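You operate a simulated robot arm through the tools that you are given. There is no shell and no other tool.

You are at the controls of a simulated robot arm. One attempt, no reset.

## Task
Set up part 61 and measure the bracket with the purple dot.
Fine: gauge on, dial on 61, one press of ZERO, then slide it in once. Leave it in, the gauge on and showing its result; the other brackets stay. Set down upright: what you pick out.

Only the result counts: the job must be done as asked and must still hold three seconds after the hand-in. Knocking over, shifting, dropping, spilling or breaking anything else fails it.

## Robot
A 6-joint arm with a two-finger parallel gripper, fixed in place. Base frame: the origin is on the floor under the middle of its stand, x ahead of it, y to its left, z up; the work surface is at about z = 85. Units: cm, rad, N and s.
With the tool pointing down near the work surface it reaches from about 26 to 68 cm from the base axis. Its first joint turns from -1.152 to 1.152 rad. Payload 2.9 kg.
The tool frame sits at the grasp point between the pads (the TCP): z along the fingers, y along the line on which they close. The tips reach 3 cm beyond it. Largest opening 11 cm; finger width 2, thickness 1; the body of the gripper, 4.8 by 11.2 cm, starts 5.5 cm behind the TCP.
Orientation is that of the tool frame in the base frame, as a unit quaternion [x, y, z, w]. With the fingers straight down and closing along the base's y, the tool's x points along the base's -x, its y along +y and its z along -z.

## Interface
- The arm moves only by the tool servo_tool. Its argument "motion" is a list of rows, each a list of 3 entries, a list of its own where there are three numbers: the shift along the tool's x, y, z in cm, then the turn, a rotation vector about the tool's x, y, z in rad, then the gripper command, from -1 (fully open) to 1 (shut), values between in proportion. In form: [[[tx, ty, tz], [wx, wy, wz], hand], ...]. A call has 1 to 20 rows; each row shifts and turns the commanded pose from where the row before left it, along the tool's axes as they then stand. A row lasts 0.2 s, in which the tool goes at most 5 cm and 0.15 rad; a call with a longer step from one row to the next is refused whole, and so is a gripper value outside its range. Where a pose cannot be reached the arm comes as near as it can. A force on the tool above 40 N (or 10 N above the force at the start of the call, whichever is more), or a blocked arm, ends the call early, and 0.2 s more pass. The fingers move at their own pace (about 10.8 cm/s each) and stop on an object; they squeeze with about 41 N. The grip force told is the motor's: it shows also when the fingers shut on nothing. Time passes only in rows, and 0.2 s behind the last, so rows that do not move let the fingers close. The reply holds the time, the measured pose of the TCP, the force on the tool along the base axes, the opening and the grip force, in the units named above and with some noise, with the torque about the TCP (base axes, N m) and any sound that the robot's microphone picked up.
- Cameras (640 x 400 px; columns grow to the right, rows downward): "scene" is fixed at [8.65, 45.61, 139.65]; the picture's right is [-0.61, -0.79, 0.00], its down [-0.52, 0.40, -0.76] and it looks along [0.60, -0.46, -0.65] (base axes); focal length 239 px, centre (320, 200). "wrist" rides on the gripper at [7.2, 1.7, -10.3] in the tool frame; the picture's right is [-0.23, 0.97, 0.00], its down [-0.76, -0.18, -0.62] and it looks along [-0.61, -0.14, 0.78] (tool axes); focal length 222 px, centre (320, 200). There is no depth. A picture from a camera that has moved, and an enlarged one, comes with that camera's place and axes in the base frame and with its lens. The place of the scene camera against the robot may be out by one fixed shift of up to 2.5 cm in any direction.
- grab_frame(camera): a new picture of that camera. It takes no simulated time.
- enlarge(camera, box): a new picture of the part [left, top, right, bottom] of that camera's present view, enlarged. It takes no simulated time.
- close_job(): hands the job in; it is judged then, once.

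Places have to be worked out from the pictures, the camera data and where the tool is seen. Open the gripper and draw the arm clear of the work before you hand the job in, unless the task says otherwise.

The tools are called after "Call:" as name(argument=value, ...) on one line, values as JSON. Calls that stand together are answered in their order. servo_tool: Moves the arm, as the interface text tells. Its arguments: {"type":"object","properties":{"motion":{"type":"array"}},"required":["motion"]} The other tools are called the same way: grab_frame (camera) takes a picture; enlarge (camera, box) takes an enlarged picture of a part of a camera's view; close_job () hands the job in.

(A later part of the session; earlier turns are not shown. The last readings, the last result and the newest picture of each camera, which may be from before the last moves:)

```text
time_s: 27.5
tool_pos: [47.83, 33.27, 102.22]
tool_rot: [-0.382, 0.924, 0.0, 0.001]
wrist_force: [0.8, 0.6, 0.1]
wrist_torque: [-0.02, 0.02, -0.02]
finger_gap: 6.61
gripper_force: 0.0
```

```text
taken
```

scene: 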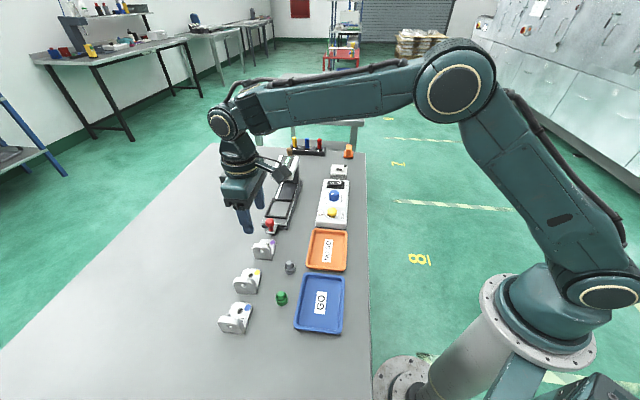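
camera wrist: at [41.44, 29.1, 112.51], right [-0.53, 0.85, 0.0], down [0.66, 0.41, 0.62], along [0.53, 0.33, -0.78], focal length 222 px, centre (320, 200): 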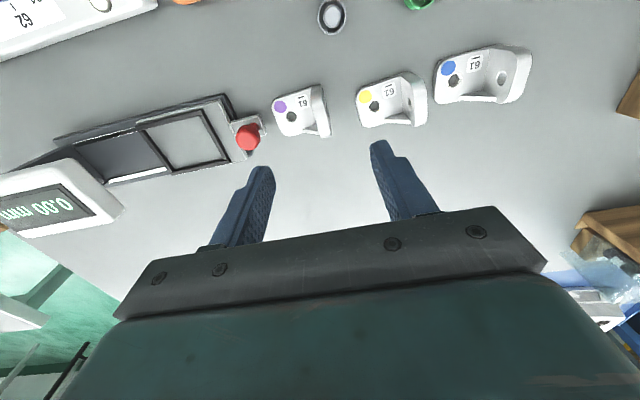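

The flange is roughly where I expected it. I enlarge to check the alignment between the fingers.

Call:
enlarge(camera="wrist", box=[260, 70, 380, 150])

Call:
enlarge(camera="wrist", box=[0, 70, 280, 250])

```text
5.00 times, centred on (320, 110) of wrist
camera zoom: at [41.44, 29.1, 112.51], right [-0.53, 0.85, 0.0], down [0.66, 0.41, 0.62], along [0.53, 0.33, -0.78], focal length 1111 px, centre (320, 650)
```

zoom: 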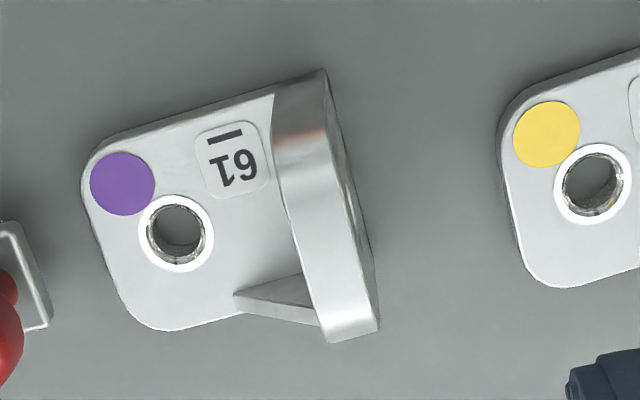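

```text
2.22 times, centred on (140, 160) of wrist
camera zoom: at [41.44, 29.1, 112.51], right [-0.53, 0.85, 0.0], down [0.66, 0.41, 0.62], along [0.53, 0.33, -0.78], focal length 494 px, centre (720, 289)
```

zoom: 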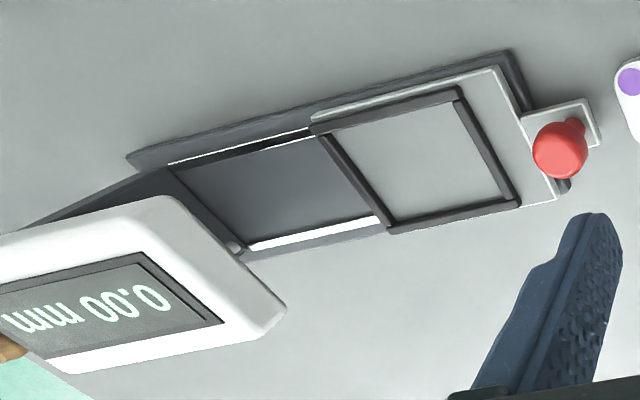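

The tool is centred on the flange (its e1 position is 10.3 in table axes). The yellow bracket's plate begins only about 4 cm away, so I narrow the opening to 2.6 cm before going down. Then I descend to a TCP height of about 93.5 and check.

Call:
servo_tool(motion=[[[0, 0, 0], [0, 0, 0], 0.52], [[0, 0, 0], [0, 0, 0], 0.52], [[0, 0, 3], [0, 0, 0], 0.52], [[0, 0, 3], [0, 0, 0], 0.52], [[0, 0, 2.7], [0, 0, 0], 0.52], [[0, 0, 0], [0, 0, 0], 0.52]])

Call:
enlarge(camera="wrist", box=[240, 70, 400, 190])

Call:
enlarge(camera="scene", box=[225, 200, 305, 270])

```text
time_s: 28.9
tool_pos: [47.68, 32.95, 93.24]
tool_rot: [-0.382, 0.924, -0.001, 0.001]
wrist_force: [0.4, 0.0, 0.9]
wrist_torque: [-0.02, -0.02, 0.0]
finger_gap: 2.62
gripper_force: 0.0
```

```text
3.33 times, centred on (320, 130) of wrist
camera zoom: at [41.48, 28.95, 103.64], right [-0.53, 0.85, 0.0], down [0.66, 0.41, 0.62], along [0.53, 0.33, -0.78], focal length 740 px, centre (320, 433)
```

zoom: 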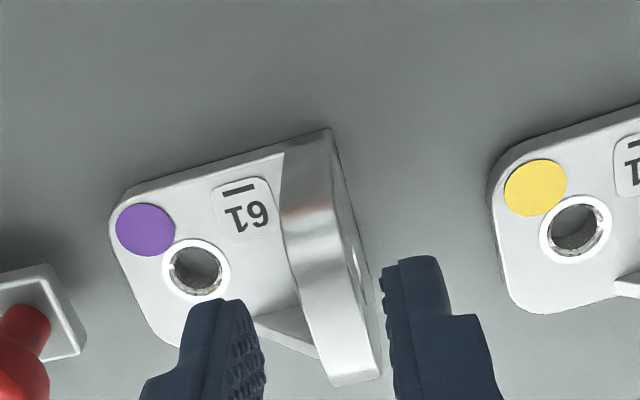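

```text
5.71 times, centred on (265, 235) of scene
camera zoom: at [8.65, 45.61, 139.65], right [-0.61, -0.79, 0.0], down [-0.52, 0.4, -0.76], along [0.6, -0.46, -0.65], focal length 1366 px, centre (634, 0)
```

zoom: 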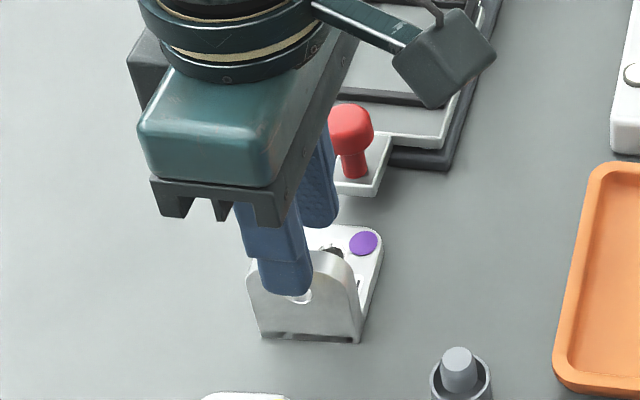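

Fingertips are just above the flange, with the flange about 0.15 cm off-centre. I correct for that and descend to a TCP height of about 90.1, still open.

Call:
servo_tool(motion=[[[-0.2, 0.15, 0], [0, 0, 0], 0.52], [[0, 0, 1.2], [0, 0, 0], 0.52], [[0, 0, 1.0], [0, 0, 0], 0.52], [[0, 0, 0.9], [0, 0, 0], 0.52], [[0, 0, 0], [0, 0, 0], 0.52]])

Call:
enlarge(camera="wrist", box=[240, 90, 400, 210])

Call:
enlarge(camera="scene", box=[225, 210, 305, 280])

```text
time_s: 30.1
tool_pos: [47.83, 33.43, 90.36]
tool_rot: [-0.382, 0.924, 0.0, 0.001]
wrist_force: [0.7, -0.1, 0.0]
wrist_torque: [-0.04, 0.02, 0.02]
finger_gap: 2.63
gripper_force: 0.0
```

```text
3.33 times, centred on (320, 150) of wrist
camera zoom: at [41.53, 29.41, 100.66], right [-0.53, 0.85, 0.0], down [0.66, 0.41, 0.62], along [0.53, 0.33, -0.78], focal length 740 px, centre (320, 367)
```

zoom: 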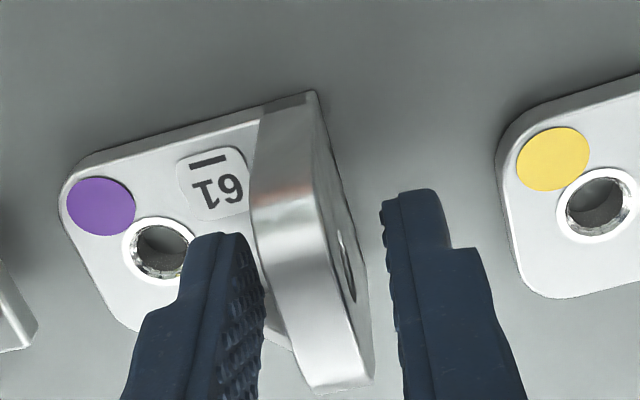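

```text
5.71 times, centred on (265, 245) of scene
camera zoom: at [8.65, 45.61, 139.65], right [-0.61, -0.79, 0.0], down [-0.52, 0.4, -0.76], along [0.6, -0.46, -0.65], focal length 1366 px, centre (634, -57)
```

zoom: 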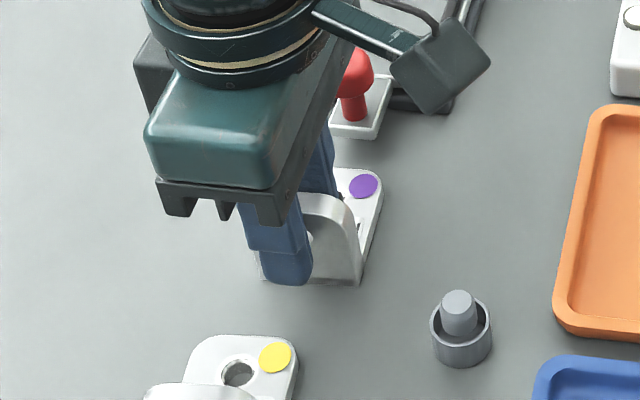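

The fingers straddle the flange cleanly. I close on it.

Call:
servo_tool(motion=[[[0, 0, 0], [0, 0, 0], 0.7], [[0, 0, 0], [0, 0, 0], 1], [[0, 0, 0], [0, 0, 0], 1], [[0, 0, 0], [0, 0, 0], 1]])

Call:
enlarge(camera="wrist", box=[240, 90, 400, 210])

```text
time_s: 31.1
tool_pos: [47.77, 33.45, 90.34]
tool_rot: [-0.382, 0.924, -0.001, 0.001]
wrist_force: [0.0, 0.0, -0.1]
wrist_torque: [-0.03, 0.0, -0.03]
finger_gap: 1.13
gripper_force: 41.0
```

```text
3.33 times, centred on (320, 150) of wrist
camera zoom: at [41.53, 29.41, 100.67], right [-0.53, 0.85, 0.0], down [0.66, 0.41, 0.62], along [0.53, 0.33, -0.78], focal length 740 px, centre (320, 367)
```

zoom: 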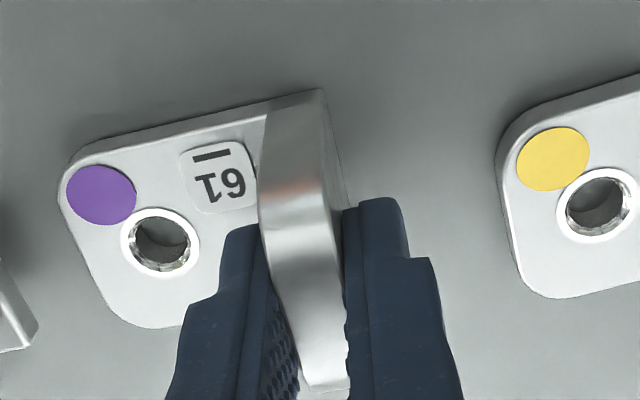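

The bracket is gripped (gap 1.13, 41 N). I lift it straight up 8.5 cm and check that it hangs level.

Call:
servo_tool(motion=[[[0, 0, -0.5], [0, 0, 0], 1], [[0, 0, -1.5], [0, 0, 0], 1], [[0, 0, -2.5], [0, 0, 0], 1], [[0, 0, -2.5], [0, 0, 0], 1], [[0, 0, -1.5], [0, 0, 0], 1], [[0, 0, 0], [0, 0, 0], 1]])

Call:
grab_frame(camera="wrist")

Call:
enlarge(camera="scene", box=[205, 150, 315, 270])

```text
time_s: 32.5
tool_pos: [47.8, 33.46, 98.68]
tool_rot: [-0.381, 0.924, -0.002, 0.0]
wrist_force: [-0.1, -0.7, 0.2]
wrist_torque: [-0.01, -0.04, 0.06]
finger_gap: 0.01
gripper_force: 37.6
```

```text
taken
camera wrist: at [41.47, 29.48, 108.94], right [-0.53, 0.85, 0.0], down [0.66, 0.41, 0.62], along [0.53, 0.33, -0.78], focal length 222 px, centre (320, 200)
```

wrist: 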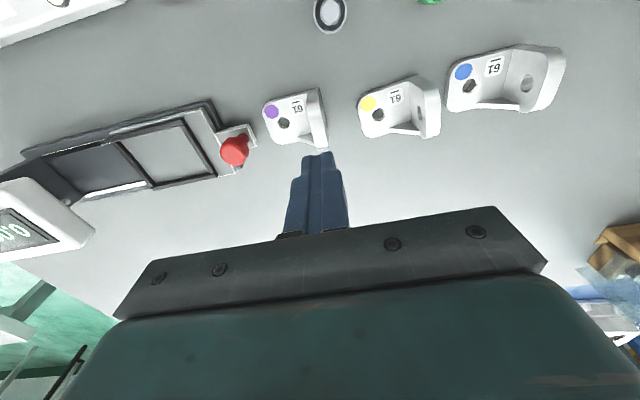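

```text
3.33 times, centred on (260, 210) of scene
camera zoom: at [8.65, 45.61, 139.65], right [-0.61, -0.79, 0.0], down [-0.52, 0.4, -0.76], along [0.6, -0.46, -0.65], focal length 797 px, centre (520, 167)
```

zoom: 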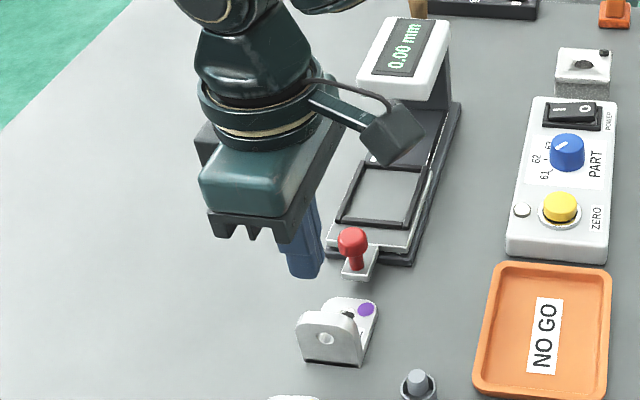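

The fingers shut on nothing (gap 0.01), so the bracket slipped out and is still standing on the table. I look closely at how it stands now and whether it moved.

Call:
enlarge(camera="wrist", box=[240, 70, 460, 170])

Call:
enlarge(camera="scene", box=[240, 225, 290, 270])

```text
2.91 times, centred on (350, 120) of wrist
camera zoom: at [41.47, 29.48, 108.94], right [-0.53, 0.85, 0.0], down [0.66, 0.41, 0.62], along [0.53, 0.33, -0.78], focal length 646 px, centre (233, 433)
```

zoom: 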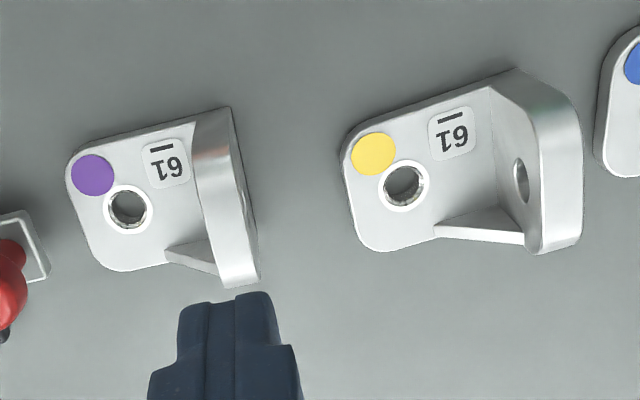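

```text
8.89 times, centred on (265, 248) of scene
camera zoom: at [8.65, 45.61, 139.65], right [-0.61, -0.79, 0.0], down [-0.52, 0.4, -0.76], along [0.6, -0.46, -0.65], focal length 2125 px, centre (809, -222)
```

zoom: 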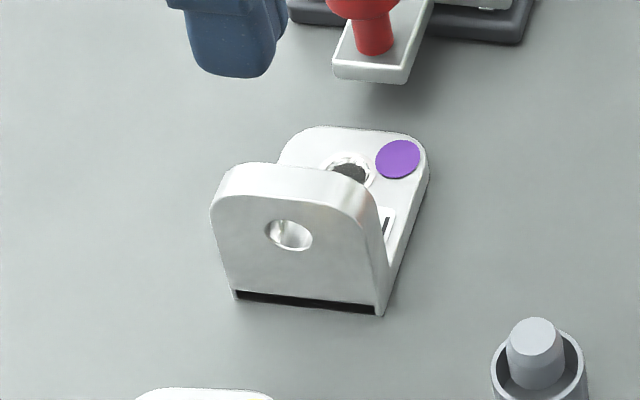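

The bracket stands upright and has moved only slightly. I take a larger picture to measure its present pose exactly before I grip it deeper and lift more slowly.

Call:
enlarge(camera="wrist", box=[255, 80, 345, 155])

Call:
enlarge(camera="wrist", box=[345, 65, 455, 150])

```text
5.33 times, centred on (300, 118) of wrist
camera zoom: at [41.47, 29.48, 108.94], right [-0.53, 0.85, 0.0], down [0.66, 0.41, 0.62], along [0.53, 0.33, -0.78], focal length 1185 px, centre (427, 640)
```

zoom: 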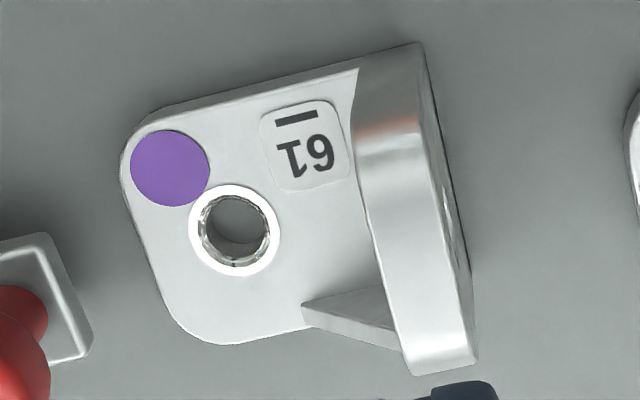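

```text
4.71 times, centred on (400, 108) of wrist
camera zoom: at [41.47, 29.48, 108.94], right [-0.53, 0.85, 0.0], down [0.66, 0.41, 0.62], along [0.53, 0.33, -0.78], focal length 1045 px, centre (-56, 635)
```

zoom: 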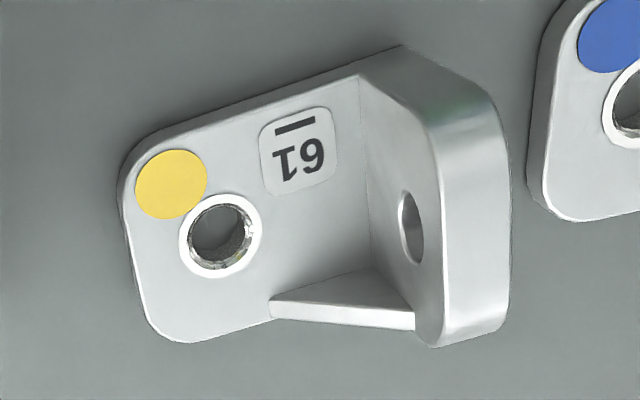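

The bracket is nearly aligned still (about 1° of yaw) and its flange is centred near e1 10.25. I reopen to 2.6 cm and go down about 1 cm deeper than before, with the tips just above the plate.

Call:
servo_tool(motion=[[[0, 0, 0], [0, 0, 0.015], 0.52], [[0, -0.05, 0], [0, 0, 0], 0.52], [[0, 0, 3], [0, 0, 0], 0.52], [[0, 0, 3], [0, 0, 0], 0.52], [[0, 0, 1.5], [0, 0, 0], 0.52], [[0, 0, 1.0], [0, 0, 0], 0.52], [[0, 0, 0.5], [0, 0, 0], 0.52], [[0, 0, 0.3], [0, 0, 0], 0.52], [[0, 0, 0], [0, 0, 0], 0.52]])

Call:
enlarge(camera="wrist", box=[240, 90, 400, 210])

Call:
enlarge(camera="scene", box=[225, 210, 305, 280])

```text
time_s: 34.5
tool_pos: [47.92, 33.42, 89.52]
tool_rot: [-0.374, 0.927, -0.001, 0.001]
wrist_force: [-0.4, 0.7, -0.6]
wrist_torque: [0.01, 0.0, 0.0]
finger_gap: 2.62
gripper_force: 0.1
```

```text
3.33 times, centred on (320, 150) of wrist
camera zoom: at [41.48, 29.41, 99.84], right [-0.51, 0.86, 0.0], down [0.67, 0.4, 0.62], along [0.54, 0.32, -0.78], focal length 740 px, centre (320, 367)
```

zoom: 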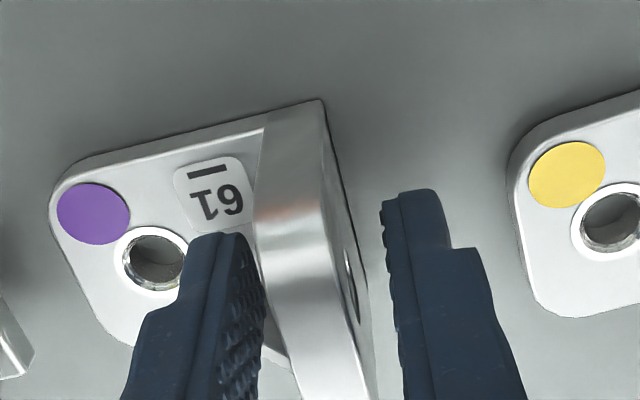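

```text
5.71 times, centred on (265, 245) of scene
camera zoom: at [8.65, 45.61, 139.65], right [-0.61, -0.79, 0.0], down [-0.52, 0.4, -0.76], along [0.6, -0.46, -0.65], focal length 1366 px, centre (634, -57)
```

zoom: 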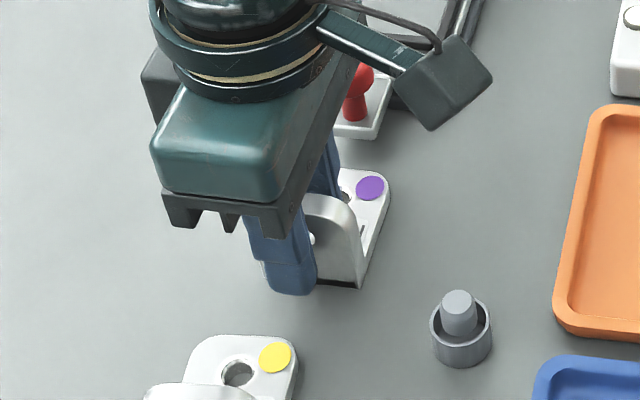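

The tips are at about z = 86.5 and straddle the flange. I go 0.2 cm lower, close, and then lift just 0.4 cm slowly to test the hold.

Call:
servo_tool(motion=[[[0, 0, 0.2], [0, 0, 0], 0.52], [[0, 0, 0], [0, 0, 0], 0.7], [[0, 0, 0], [0, 0, 0], 1], [[0, 0, 0], [0, 0, 0], 1], [[0, 0, 0], [0, 0, 0], 1], [[0, 0, 0], [0, 0, 0], 1]])

Call:
servo_tool(motion=[[[0, 0, -0.1], [0, 0, 0], 1], [[0, 0, -0.1], [0, 0, 0], 1], [[0, 0, -0.1], [0, 0, 0], 1], [[0, 0, -0.1], [0, 0, 0], 1], [[0, 0, 0], [0, 0, 0], 1]])

Call:
enlarge(camera="scene", box=[240, 220, 290, 265])

Call:
enlarge(camera="wrist", box=[240, 90, 400, 210])

```text
time_s: 35.9
tool_pos: [47.75, 33.37, 89.25]
tool_rot: [-0.375, 0.927, 0.0, 0.001]
wrist_force: [0.0, -0.3, 0.0]
wrist_torque: [0.0, 0.06, -0.01]
finger_gap: 1.13
gripper_force: 41.1
```

```text
time_s: 37.1
tool_pos: [47.83, 33.29, 89.77]
tool_rot: [-0.375, 0.927, 0.0, 0.001]
wrist_force: [-0.3, 0.0, -0.6]
wrist_torque: [0.02, -0.02, 0.05]
finger_gap: 1.12
gripper_force: 41.2
```

```text
8.89 times, centred on (265, 242) of scene
camera zoom: at [8.65, 45.61, 139.65], right [-0.61, -0.79, 0.0], down [-0.52, 0.4, -0.76], along [0.6, -0.46, -0.65], focal length 2125 px, centre (809, -178)
```

zoom: 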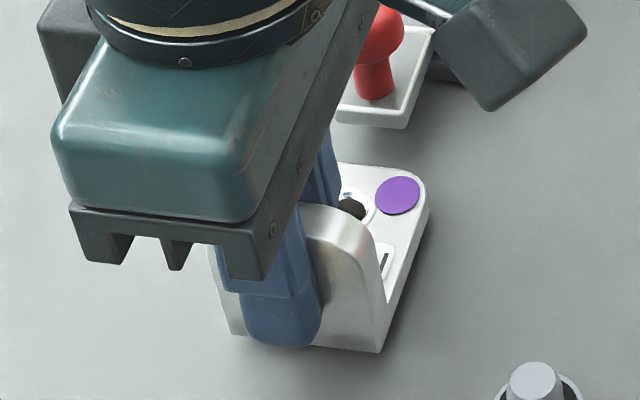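

```text
3.33 times, centred on (320, 150) of wrist
camera zoom: at [41.42, 29.48, 100.06], right [-0.51, 0.86, 0.0], down [0.67, 0.4, 0.62], along [0.54, 0.32, -0.78], focal length 740 px, centre (320, 367)
```

zoom: 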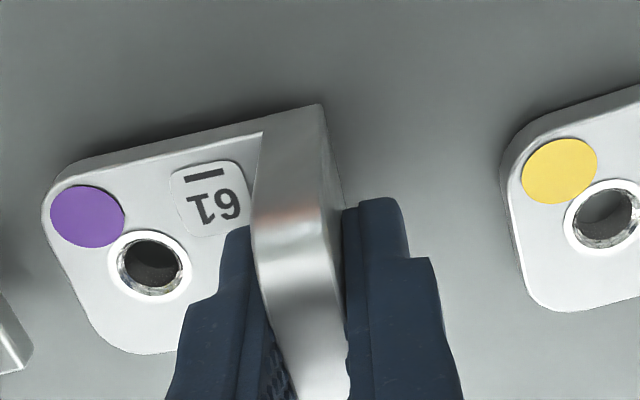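

The bracket is now off the table: it casts a shadow, the gap is 1.12 and the grip steady at 41 N. I keep lifting slowly and re-check.

Call:
servo_tool(motion=[[[0, 0, -0.2], [0, 0, 0], 1], [[0, 0, -0.3], [0, 0, 0], 1], [[0, 0, -0.4], [0, 0, 0], 1], [[0, 0, -0.4], [0, 0, 0], 1], [[0, 0, -0.4], [0, 0, 0], 1], [[0, 0, -0.3], [0, 0, 0], 1], [[0, 0, 0], [0, 0, 0], 1]])

Call:
enlarge(camera="scene", box=[235, 210, 295, 265])

Call:
enlarge(camera="wrist", box=[240, 90, 400, 210])

```text
time_s: 38.7
tool_pos: [47.84, 33.54, 91.77]
tool_rot: [-0.375, 0.927, -0.001, 0.001]
wrist_force: [0.2, 0.7, 0.1]
wrist_torque: [0.01, 0.01, 0.02]
finger_gap: 1.13
gripper_force: 41.2
```

```text
7.27 times, centred on (265, 238) of scene
camera zoom: at [8.65, 45.61, 139.65], right [-0.61, -0.79, 0.0], down [-0.52, 0.4, -0.76], along [0.6, -0.46, -0.65], focal length 1738 px, centre (720, -73)
```

zoom: 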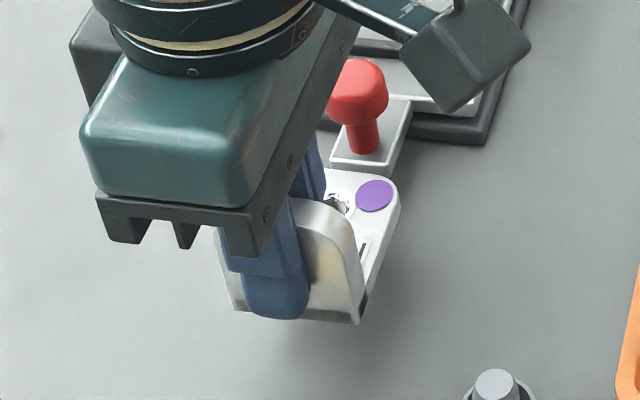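

```text
3.33 times, centred on (320, 150) of wrist
camera zoom: at [41.47, 29.54, 102.16], right [-0.51, 0.86, 0.0], down [0.67, 0.4, 0.62], along [0.54, 0.32, -0.78], focal length 740 px, centre (320, 367)
```

zoom: 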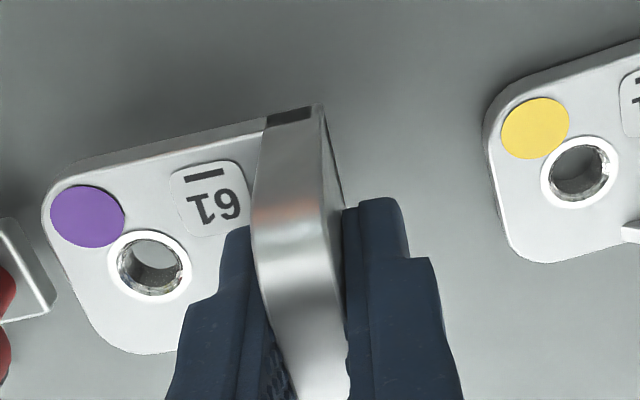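

The hold is steady. I continue up another 5 cm at the same slow pace so the bracket clears the red knob.

Call:
servo_tool(motion=[[[0, 0, -0.3], [0, 0, 0], 1], [[0, 0, -0.45], [0, 0, 0], 1], [[0, 0, -0.5], [0, 0, 0], 1], [[0, 0, -0.5], [0, 0, 0], 1], [[0, 0, -0.5], [0, 0, 0], 1], [[0, 0, -0.5], [0, 0, 0], 1], [[0, 0, -0.5], [0, 0, 0], 1], [[0, 0, -0.5], [0, 0, 0], 1], [[0, 0, -0.5], [0, 0, 0], 1], [[0, 0, -0.45], [0, 0, 0], 1], [[0, 0, -0.3], [0, 0, 0], 1], [[0, 0, 0], [0, 0, 0], 1]])

Call:
enlarge(camera="wrist", box=[160, 70, 400, 220])

```text
time_s: 41.3
tool_pos: [47.83, 33.51, 96.7]
tool_rot: [-0.375, 0.927, -0.001, 0.0]
wrist_force: [-0.5, -0.1, -1.6]
wrist_torque: [0.0, -0.01, 0.02]
finger_gap: 1.13
gripper_force: 41.0
```

```text
2.67 times, centred on (280, 145) of wrist
camera zoom: at [41.47, 29.56, 107.02], right [-0.51, 0.86, 0.0], down [0.67, 0.4, 0.62], along [0.54, 0.32, -0.78], focal length 592 px, centre (427, 347)
```

zoom: 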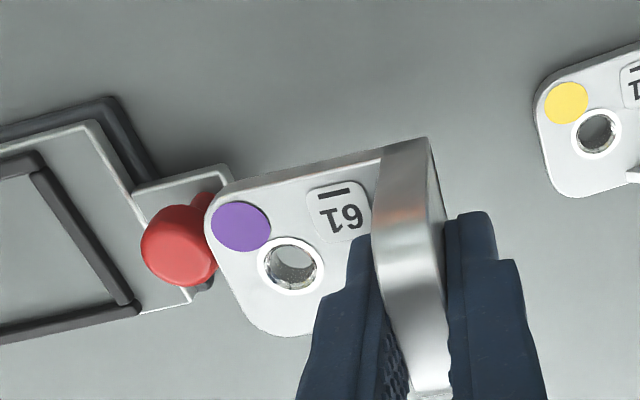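

The bracket hangs level and firm. I carry it slowly along the slide axis toward the nest, about 14.6 cm, rising a little to clear the knob and squaring the yaw.

Call:
servo_tool(motion=[[[0, 0, -0.4], [0, 0, -0.008], 1], [[0, -0.3, -0.4], [0, 0, -0.008], 1], [[0, -0.6, 0], [0, 0, 0], 1], [[0, -0.85, 0], [0, 0, 0], 1], [[0, -0.85, 0], [0, 0, 0], 1], [[0, -0.85, 0], [0, 0, 0], 1], [[0, -0.85, 0], [0, 0, 0], 1], [[0, -0.85, 0], [0, 0, 0], 1], [[0, -0.85, 0], [0, 0, 0], 1], [[0, -0.85, 0], [0, 0, 0], 1], [[0, -0.85, 0], [0, 0, 0], 1], [[0, -0.85, 0], [0, 0, 0], 1], [[0, -0.85, 0], [0, 0, 0], 1], [[0, -0.6, 0], [0, 0, 0], 1], [[0, -0.3, 0], [0, 0, 0], 1], [[0, 0, 0], [0, 0, 0], 1]])

Call:
grab_frame(camera="wrist")

Call:
grab_frame(camera="scene")

```text
time_s: 44.7
tool_pos: [55.17, 26.21, 97.62]
tool_rot: [-0.383, 0.924, 0.0, -0.001]
wrist_force: [0.0, -0.5, -1.0]
wrist_torque: [0.01, 0.01, 0.03]
finger_gap: 1.13
gripper_force: 40.9
```

```text
taken
camera wrist: at [48.83, 22.16, 107.84], right [-0.53, 0.85, 0.0], down [0.66, 0.41, 0.62], along [0.53, 0.33, -0.78], focal length 222 px, centre (320, 200)
```

wrist: 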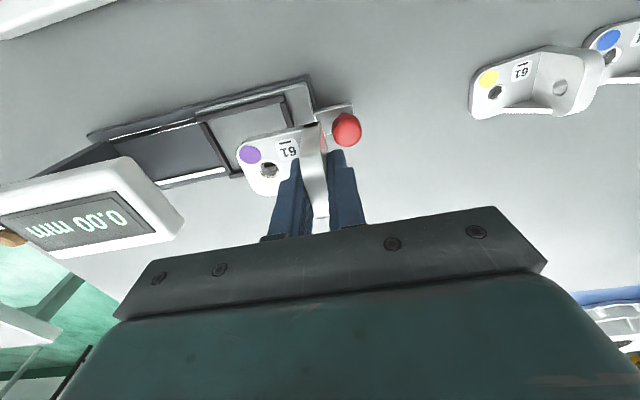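

```text
taken
```

scene: 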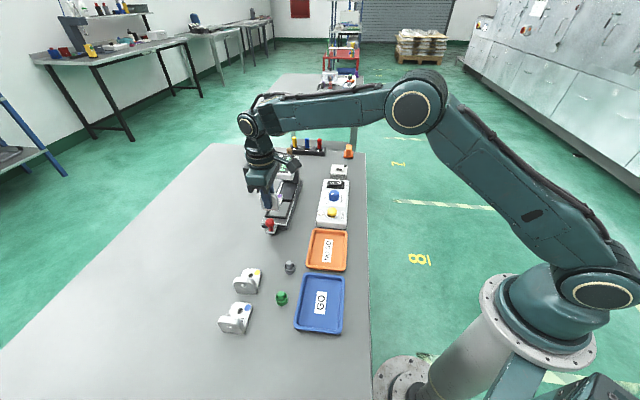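

The bracket is still held (gap 1.13) and I'm partway there. I enlarge the view to measure the nest relative to the bracket.

Call:
enlarge(camera="wrist", box=[180, 65, 380, 195])

Call:
enlarge(camera="scene", box=[235, 165, 325, 245])

```text
3.08 times, centred on (280, 130) of wrist
camera zoom: at [48.83, 22.16, 107.84], right [-0.53, 0.85, 0.0], down [0.66, 0.41, 0.62], along [0.53, 0.33, -0.78], focal length 684 px, centre (443, 415)
```

zoom: 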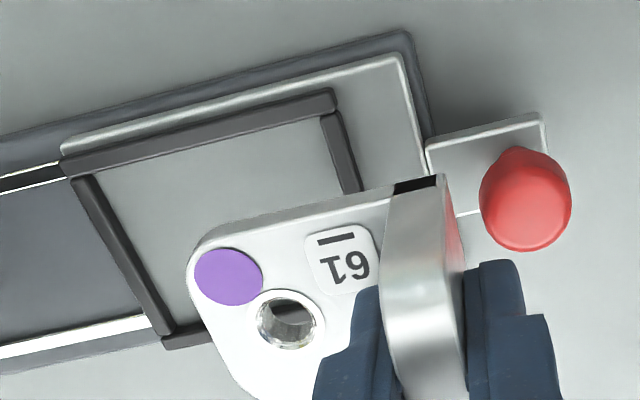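

```text
5.00 times, centred on (280, 205) of scene
camera zoom: at [8.65, 45.61, 139.65], right [-0.61, -0.79, 0.0], down [-0.52, 0.4, -0.76], along [0.6, -0.46, -0.65], focal length 1195 px, centre (520, 175)
```

zoom: 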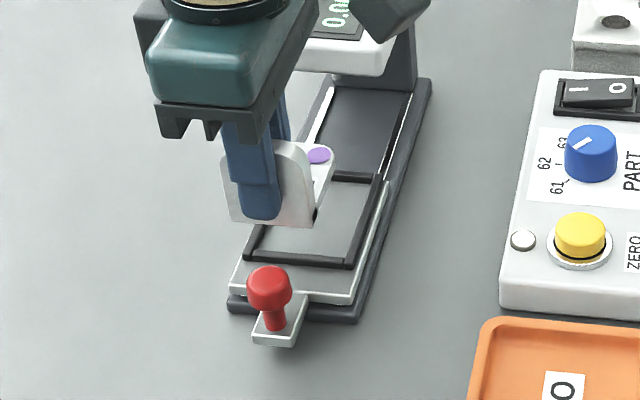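

Measured in the tool frame, the nest centre is at about (−0.1, −6.6) and the bracket's centre at about (0.1, −2.5). I need a shift of about (−0.2, −4.1), then another check before lowering.

Call:
servo_tool(motion=[[[0, -0.4, 0], [0, 0, 0], 1], [[-0.1, -0.75, 0], [0, 0, 0], 1], [[-0.1, -0.8, 0], [0, 0, 0], 1], [[0, -0.8, 0], [0, 0, 0], 1], [[0, -0.8, 0], [0, 0, 0], 1], [[0, -0.53, 0], [0, 0, 0], 1], [[0, 0, 0], [0, 0, 0], 1], [[0, 0, 0], [0, 0, 0], 1]])

Call:
enlarge(camera="wrist", box=[210, 75, 410, 205])

Call:
enlarge(camera="scene", box=[235, 155, 325, 245])

```text
time_s: 46.5
tool_pos: [58.1, 23.49, 97.52]
tool_rot: [-0.383, 0.924, 0.0, -0.001]
wrist_force: [-0.7, 0.2, -0.3]
wrist_torque: [0.01, 0.01, -0.03]
finger_gap: 1.11
gripper_force: 41.3
```

```text
3.08 times, centred on (310, 140) of wrist
camera zoom: at [51.83, 19.42, 107.84], right [-0.53, 0.85, 0.0], down [0.66, 0.41, 0.62], along [0.53, 0.33, -0.78], focal length 684 px, centre (351, 385)
```

zoom: 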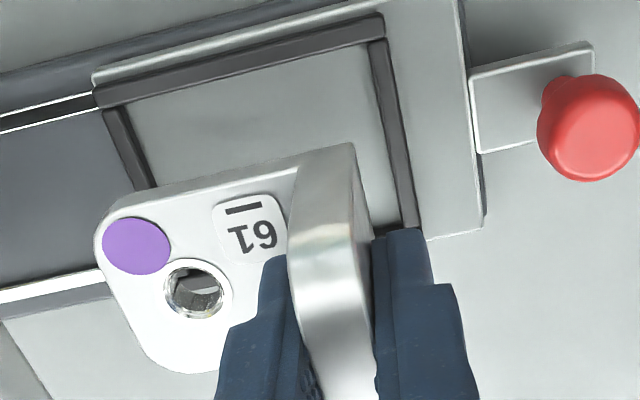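

```text
4.44 times, centred on (280, 200) of scene
camera zoom: at [8.65, 45.61, 139.65], right [-0.61, -0.79, 0.0], down [-0.52, 0.4, -0.76], along [0.6, -0.46, -0.65], focal length 1062 px, centre (498, 200)
```

zoom: 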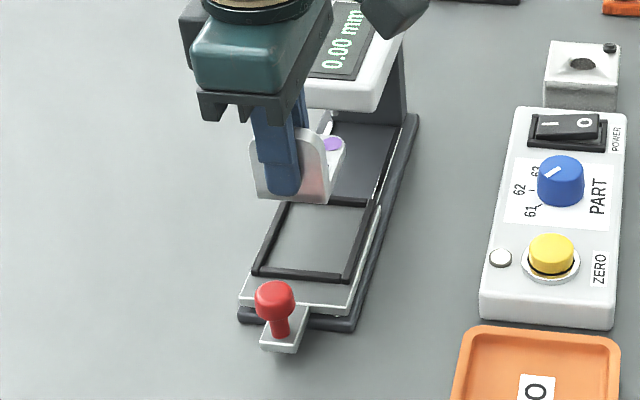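

The nest spans −6.1 to 1.1 along the tool's y and the bracket −5.55 to 0.57, so they're centred within 0.1 cm both ways. I lower it straight down by 5 cm and check again.

Call:
servo_tool(motion=[[[0, 0, 0.3], [0, 0, 0], 1], [[0, 0, 0.5], [0, 0, 0], 1], [[0, 0, 0.6], [0, 0, 0], 1], [[0, 0, 0.6], [0, 0, 0], 1], [[0, 0, 0.6], [0, 0, 0], 1], [[0, 0, 0.6], [0, 0, 0], 1], [[0, 0, 0.6], [0, 0, 0], 1], [[0, 0, 0.5], [0, 0, 0], 1], [[0, 0, 0.4], [0, 0, 0], 1], [[0, 0, 0.3], [0, 0, 0], 1], [[0, 0, 0], [0, 0, 0], 1]])

Call:
enlarge(camera="wrist", box=[210, 75, 410, 205])

Call:
enlarge(camera="scene", box=[245, 165, 315, 240])

```text
time_s: 48.9
tool_pos: [58.16, 23.4, 92.57]
tool_rot: [-0.382, 0.924, 0.0, 0.001]
wrist_force: [-1.2, 0.5, -1.6]
wrist_torque: [0.02, 0.0, -0.03]
finger_gap: 1.12
gripper_force: 40.9
```

```text
3.08 times, centred on (310, 140) of wrist
camera zoom: at [51.93, 19.34, 102.83], right [-0.53, 0.85, 0.0], down [0.66, 0.41, 0.62], along [0.53, 0.33, -0.78], focal length 684 px, centre (351, 385)
```

zoom: 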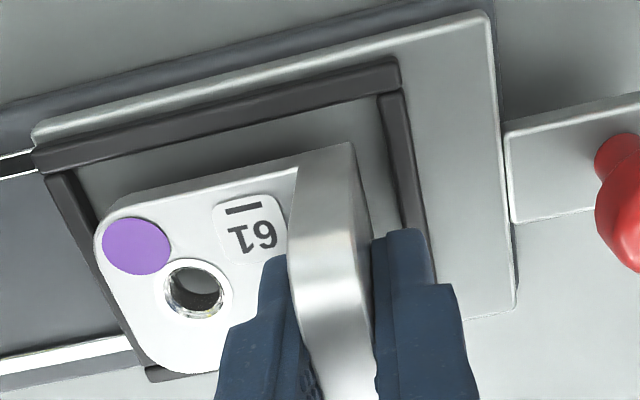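

```text
5.33 times, centred on (280, 202) of scene
camera zoom: at [8.65, 45.61, 139.65], right [-0.61, -0.79, 0.0], down [-0.52, 0.4, -0.76], along [0.6, -0.46, -0.65], focal length 1275 px, centre (533, 187)
```

zoom: 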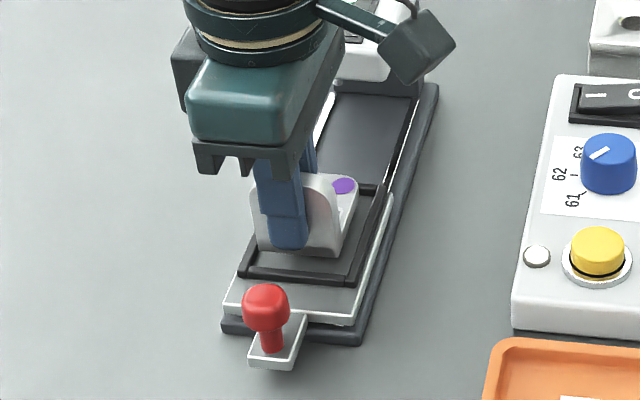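

The bracket's underside is about 1 cm above the frame. Clearances look a bit uneven (0.35 versus 0.8), so I shift slightly to even them out and then lower in small steps until it seats.

Call:
servo_tool(motion=[[[-0.2, 0.13, 0], [0, 0, 0], 1], [[0, 0, 0], [0, 0, 0], 1], [[0, 0, 0.3], [0, 0, 0], 1], [[0, 0, 0.3], [0, 0, 0], 1], [[0, 0, 0.3], [0, 0, 0], 1], [[0, 0, 0.2], [0, 0, 0], 1], [[0, 0, 0], [0, 0, 0], 1]])

Call:
enlarge(camera="wrist", box=[210, 75, 410, 205])

Call:
enlarge(camera="scene", box=[245, 165, 315, 240])

```text
time_s: 50.5
tool_pos: [58.42, 23.76, 91.53]
tool_rot: [-0.383, 0.924, -0.001, 0.001]
wrist_force: [1.6, -0.2, 0.2]
wrist_torque: [0.04, 0.01, 0.03]
finger_gap: 1.11
gripper_force: 40.8
```

```text
3.08 times, centred on (310, 140) of wrist
camera zoom: at [51.99, 19.7, 101.83], right [-0.53, 0.85, 0.0], down [0.66, 0.41, 0.62], along [0.53, 0.33, -0.78], focal length 684 px, centre (351, 385)
```

zoom: 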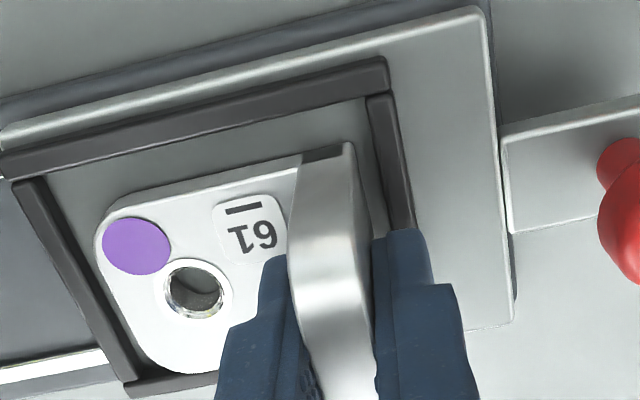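

```text
5.33 times, centred on (280, 202) of scene
camera zoom: at [8.65, 45.61, 139.65], right [-0.61, -0.79, 0.0], down [-0.52, 0.4, -0.76], along [0.6, -0.46, -0.65], focal length 1275 px, centre (533, 187)
```

zoom: 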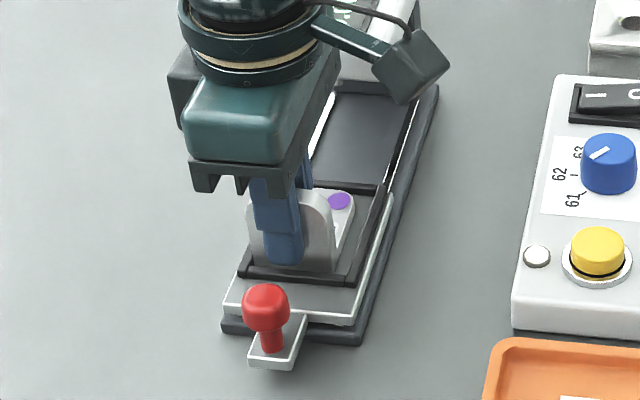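

The bracket sits inside the frame outline on all sides. I lower in 0.1–0.15 cm steps to feel the floor.

Call:
servo_tool(motion=[[[0, -0.1, 0.15], [0, 0, 0], 1], [[0, 0, 0.15], [0, 0, 0], 1], [[0, 0, 0.1], [0, 0, 0], 1], [[0, 0, 0], [0, 0, 0], 1]])

Call:
enlarge(camera="wrist", box=[210, 75, 410, 205])

Call:
enlarge(camera="scene", box=[255, 185, 305, 225])

```text
time_s: 51.5
tool_pos: [58.51, 23.74, 91.32]
tool_rot: [-0.382, 0.924, 0.0, 0.004]
wrist_force: [-1.3, -3.1, 30.8]
wrist_torque: [-0.13, 0.23, -0.07]
finger_gap: 1.15
gripper_force: 40.8
```

```text
3.08 times, centred on (310, 140) of wrist
camera zoom: at [52.02, 19.61, 101.66], right [-0.53, 0.85, 0.0], down [0.66, 0.41, 0.63], along [0.54, 0.33, -0.78], focal length 684 px, centre (351, 385)
```

zoom: 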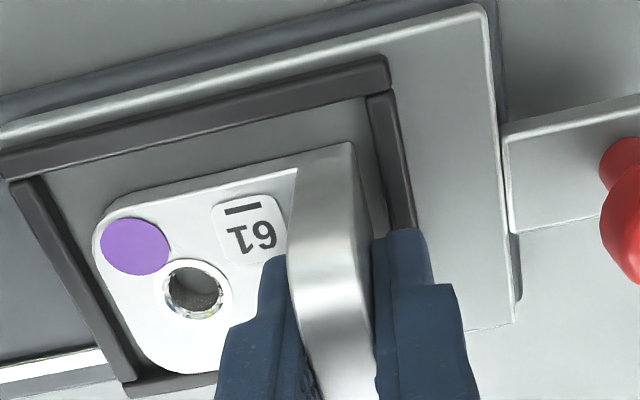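

```text
10.00 times, centred on (280, 205) of scene
camera zoom: at [8.59, 45.58, 139.67], right [-0.61, -0.79, 0.0], down [-0.51, 0.4, -0.76], along [0.6, -0.46, -0.65], focal length 2390 px, centre (720, 150)
```

zoom: 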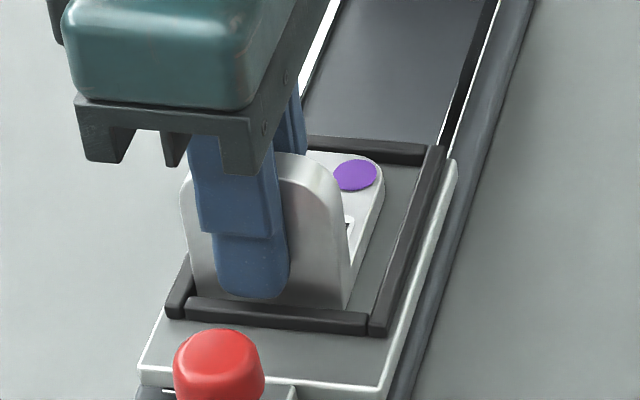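

The force reads 31 N upward, so the bracket has touched the nest floor, inside the frame on all sides. I ease off slightly, then open to about 3 cm and check that it stands by itself.

Call:
servo_tool(motion=[[[0, 0, -0.12], [0, 0, 0], 1], [[0, 0, 0], [0, 0, 0], 1]])

Call:
servo_tool(motion=[[[0, 0, 0], [0, 0, 0], 0.7], [[0, 0, 0], [0, 0, 0], 0.5], [[0, 0, 0], [0, 0, 0], 0.5], [[0, 0, 0], [0, 0, 0], 0.5]])

Call:
enlarge(camera="wrist", box=[210, 75, 410, 205])

Call:
enlarge(camera="scene", box=[255, 185, 305, 225])

```text
time_s: 52.1
tool_pos: [58.44, 23.62, 91.4]
tool_rot: [-0.383, 0.924, 0.0, 0.004]
wrist_force: [1.5, 1.7, 25.3]
wrist_torque: [0.16, -0.12, -0.01]
finger_gap: 1.16
gripper_force: 40.3
```

```text
time_s: 53.1
tool_pos: [58.3, 23.63, 91.14]
tool_rot: [-0.382, 0.924, 0.001, 0.0]
wrist_force: [-1.2, -1.7, 10.6]
wrist_torque: [-0.19, -0.09, -0.06]
finger_gap: 2.74
gripper_force: 0.1
```

```text
3.08 times, centred on (310, 140) of wrist
camera zoom: at [51.99, 19.56, 101.45], right [-0.53, 0.85, 0.0], down [0.66, 0.41, 0.62], along [0.53, 0.33, -0.78], focal length 684 px, centre (351, 385)
```

zoom: 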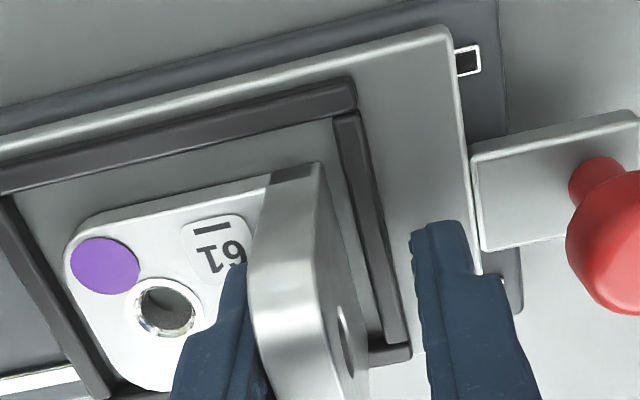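

```text
10.00 times, centred on (280, 205) of scene
camera zoom: at [8.63, 45.6, 139.66], right [-0.61, -0.79, 0.0], down [-0.51, 0.4, -0.76], along [0.6, -0.46, -0.65], focal length 2390 px, centre (720, 150)
```

zoom: 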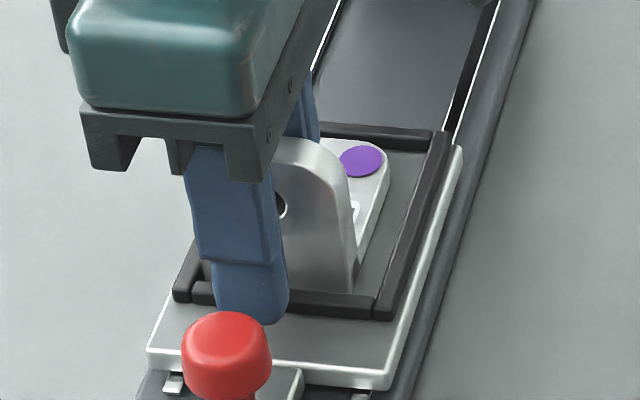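

The bracket stands free and upright in the nest. The carriage crept inward a little as the inner fingertip dragged on the plate while opening (about 10 N of contact remains). I lift straight up gently to clear it.

Call:
servo_tool(motion=[[[0, 0, -0.2], [0, 0, 0], 0.5], [[0, 0, -0.3], [0, 0, 0], 0.5], [[0, 0, 0], [0, 0, 0], 0.5]])

Call:
enlarge(camera="wrist", box=[210, 75, 410, 205])

```text
time_s: 53.9
tool_pos: [58.18, 23.47, 91.57]
tool_rot: [-0.383, 0.924, 0.001, 0.001]
wrist_force: [-0.6, 0.1, 0.0]
wrist_torque: [0.0, 0.03, -0.02]
finger_gap: 2.73
gripper_force: 0.1
```

```text
3.08 times, centred on (310, 140) of wrist
camera zoom: at [51.94, 19.55, 101.89], right [-0.53, 0.85, 0.0], down [0.66, 0.41, 0.62], along [0.53, 0.33, -0.78], focal length 684 px, centre (351, 385)
```

zoom: 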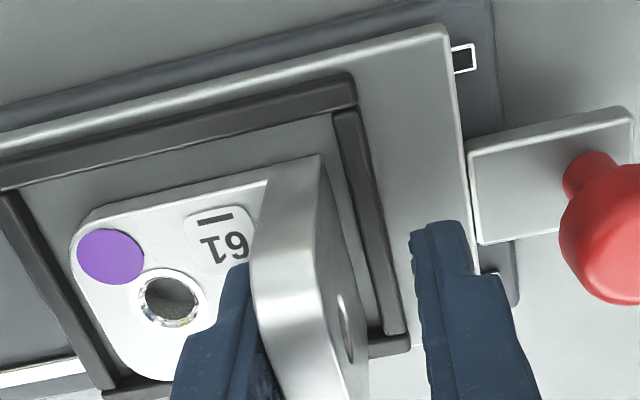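

No contact force remains and the flange is clear of both fingers by about 0.4 cm or more. I lift straight up out of the way.

Call:
servo_tool(motion=[[[0, -0.3, -0.3], [0, 0, 0], 0.5], [[0, 0, -0.8], [0, 0, 0], 0.5], [[0, 0, -1.5], [0, 0, 0], 0.5], [[0, 0, -2.5], [0, 0, 0], 0.5], [[0, 0, -3], [0, 0, 0], 0.5], [[0, 3, -2], [0, 0, 0], 0.5], [[0, 4, 0], [0, 0, 0], 0.5], [[0, 0, 0], [0, 0, 0], 0.5]])

Call:
grab_frame(camera="wrist")

Call:
enlarge(camera="scene", box=[245, 150, 345, 245])

```text
time_s: 55.7
tool_pos: [53.42, 28.13, 101.6]
tool_rot: [-0.383, 0.924, 0.0, 0.0]
wrist_force: [-0.1, -0.5, 0.6]
wrist_torque: [0.0, 0.0, -0.01]
finger_gap: 2.75
gripper_force: 0.0
```

```text
taken
camera wrist: at [47.08, 24.13, 111.92], right [-0.53, 0.85, 0.0], down [0.66, 0.41, 0.62], along [0.53, 0.33, -0.78], focal length 222 px, centre (320, 200)
```

wrist: 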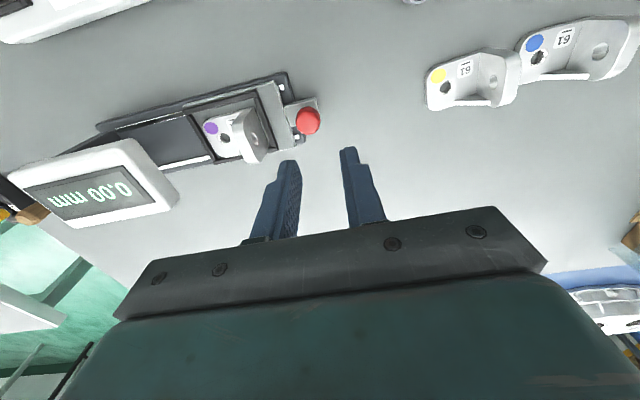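

```text
4.21 times, centred on (295, 198) of scene
camera zoom: at [8.65, 45.61, 139.65], right [-0.61, -0.79, 0.0], down [-0.52, 0.4, -0.76], along [0.6, -0.46, -0.65], focal length 1006 px, centre (425, 210)
```

zoom: 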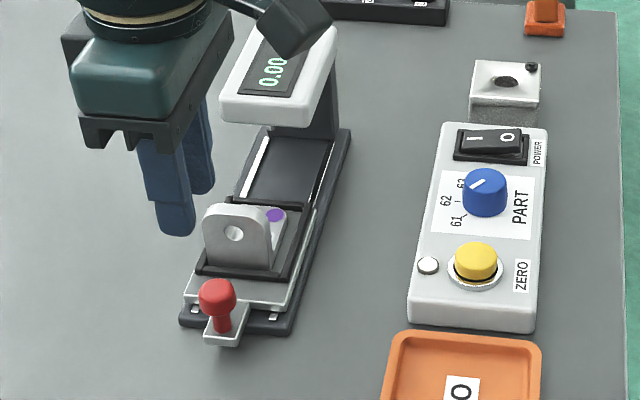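

The bracket stands upright in the nest and the display still shows 0.00 mm. The knob is now near (54.1, 27.0). I turn the tool back to 45° above the knob so the fingers can grip it from the sides.

Call:
servo_tool(motion=[[[0.35, -1.3, 0], [0, 0, 0], 0.1], [[0, 0, 0], [0, 0, 0.1428], 0.1], [[0, 0, 0], [0, 0, 0.1428], 0.1], [[0, 0, 0], [0, 0, 0.1428], 0.1], [[0, 0, 0], [0, 0, 0.1428], 0.1], [[0, 0, 0], [0, 0, 0.1428], 0.1], [[0, 0, 0], [0, 0, 0.1428], 0.1], [[0, 0, 0], [0, 0, 0.1428], 0.1], [[0, 0, 0], [0, 0, 0.1428], 0.1], [[0, 0, 0], [0, 0, 0.1428], 0.1], [[0, 0, 0], [0, 0, 0.1428], 0.1], [[0, 0, 0], [0, 0, 0.1428], 0.1], [[0, 0, 0], [0, 0, 0], 0.1]])

Call:
grab_frame(camera="wrist")

Call:
enlarge(camera="wrist", box=[240, 70, 440, 220])

```text
time_s: 58.5
tool_pos: [54.25, 26.98, 101.54]
tool_rot: [0.384, 0.923, 0.001, 0.002]
wrist_force: [-1.1, 0.3, -0.4]
wrist_torque: [-0.03, 0.04, 0.02]
finger_gap: 4.98
gripper_force: 0.1
```

```text
taken
camera wrist: at [50.32, 33.3, 111.97], right [0.85, 0.53, 0.0], down [0.41, -0.67, 0.62], along [0.33, -0.53, -0.78], focal length 222 px, centre (320, 200)
```

wrist: 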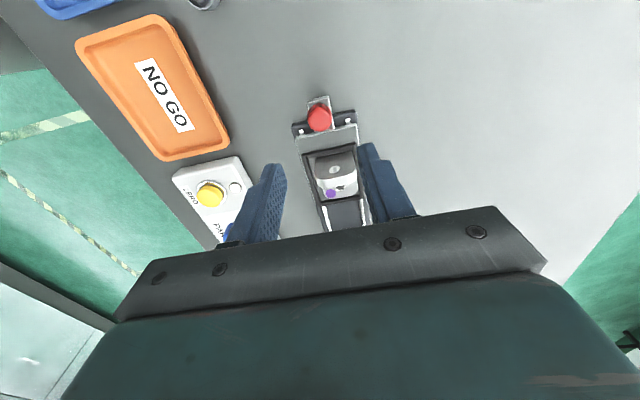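

```text
2.67 times, centred on (340, 145) of wrist
camera zoom: at [50.32, 33.3, 111.97], right [0.85, 0.53, 0.0], down [0.41, -0.67, 0.62], along [0.33, -0.53, -0.78], focal length 592 px, centre (267, 347)
```

zoom: 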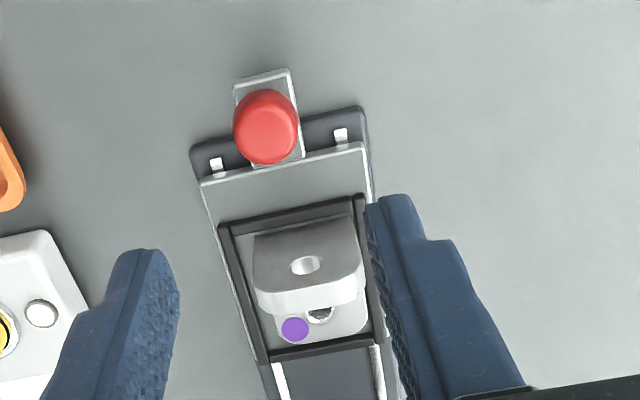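

The knob is centred under the gripper, and the bracket stands square inside the frame. I descend to a TCP height of about 90.6 with the fingers on either side of the knob.

Call:
servo_tool(motion=[[[0, 0, 3], [0, 0, 0], 0.1], [[0, 0, 3], [0, 0, 0], 0.1], [[0, 0, 2.5], [0, 0, 0], 0.1], [[0, 0, 1.5], [0, 0, 0], 0.1], [[0, 0, 0.9], [0, 0, 0], 0.1], [[0, 0, 0], [0, 0, 0], 0.1]])

Call:
enlarge(camera="wrist", box=[220, 90, 420, 220])

Call:
enlarge(camera="scene", box=[235, 170, 325, 245])

```text
time_s: 59.9
tool_pos: [54.22, 27.34, 91.0]
tool_rot: [0.383, 0.924, -0.001, 0.0]
wrist_force: [1.0, -0.2, 0.1]
wrist_torque: [0.01, 0.0, 0.0]
finger_gap: 4.95
gripper_force: 0.0
```

```text
3.08 times, centred on (320, 155) of wrist
camera zoom: at [50.26, 33.51, 101.3], right [0.85, 0.53, 0.0], down [0.41, -0.66, 0.62], along [0.33, -0.53, -0.78], focal length 684 px, centre (320, 338)
```

zoom: 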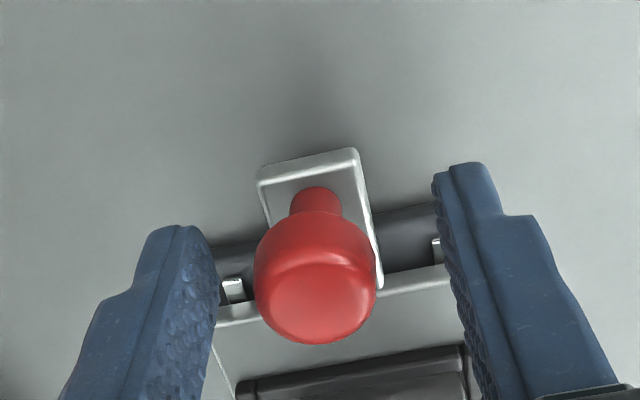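

```text
5.33 times, centred on (280, 208) of scene
camera zoom: at [8.65, 45.61, 139.65], right [-0.61, -0.79, 0.0], down [-0.52, 0.4, -0.76], along [0.6, -0.46, -0.65], focal length 1275 px, centre (533, 160)
```

zoom: 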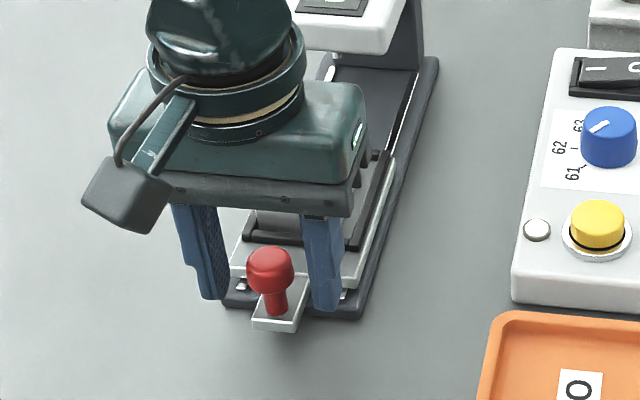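

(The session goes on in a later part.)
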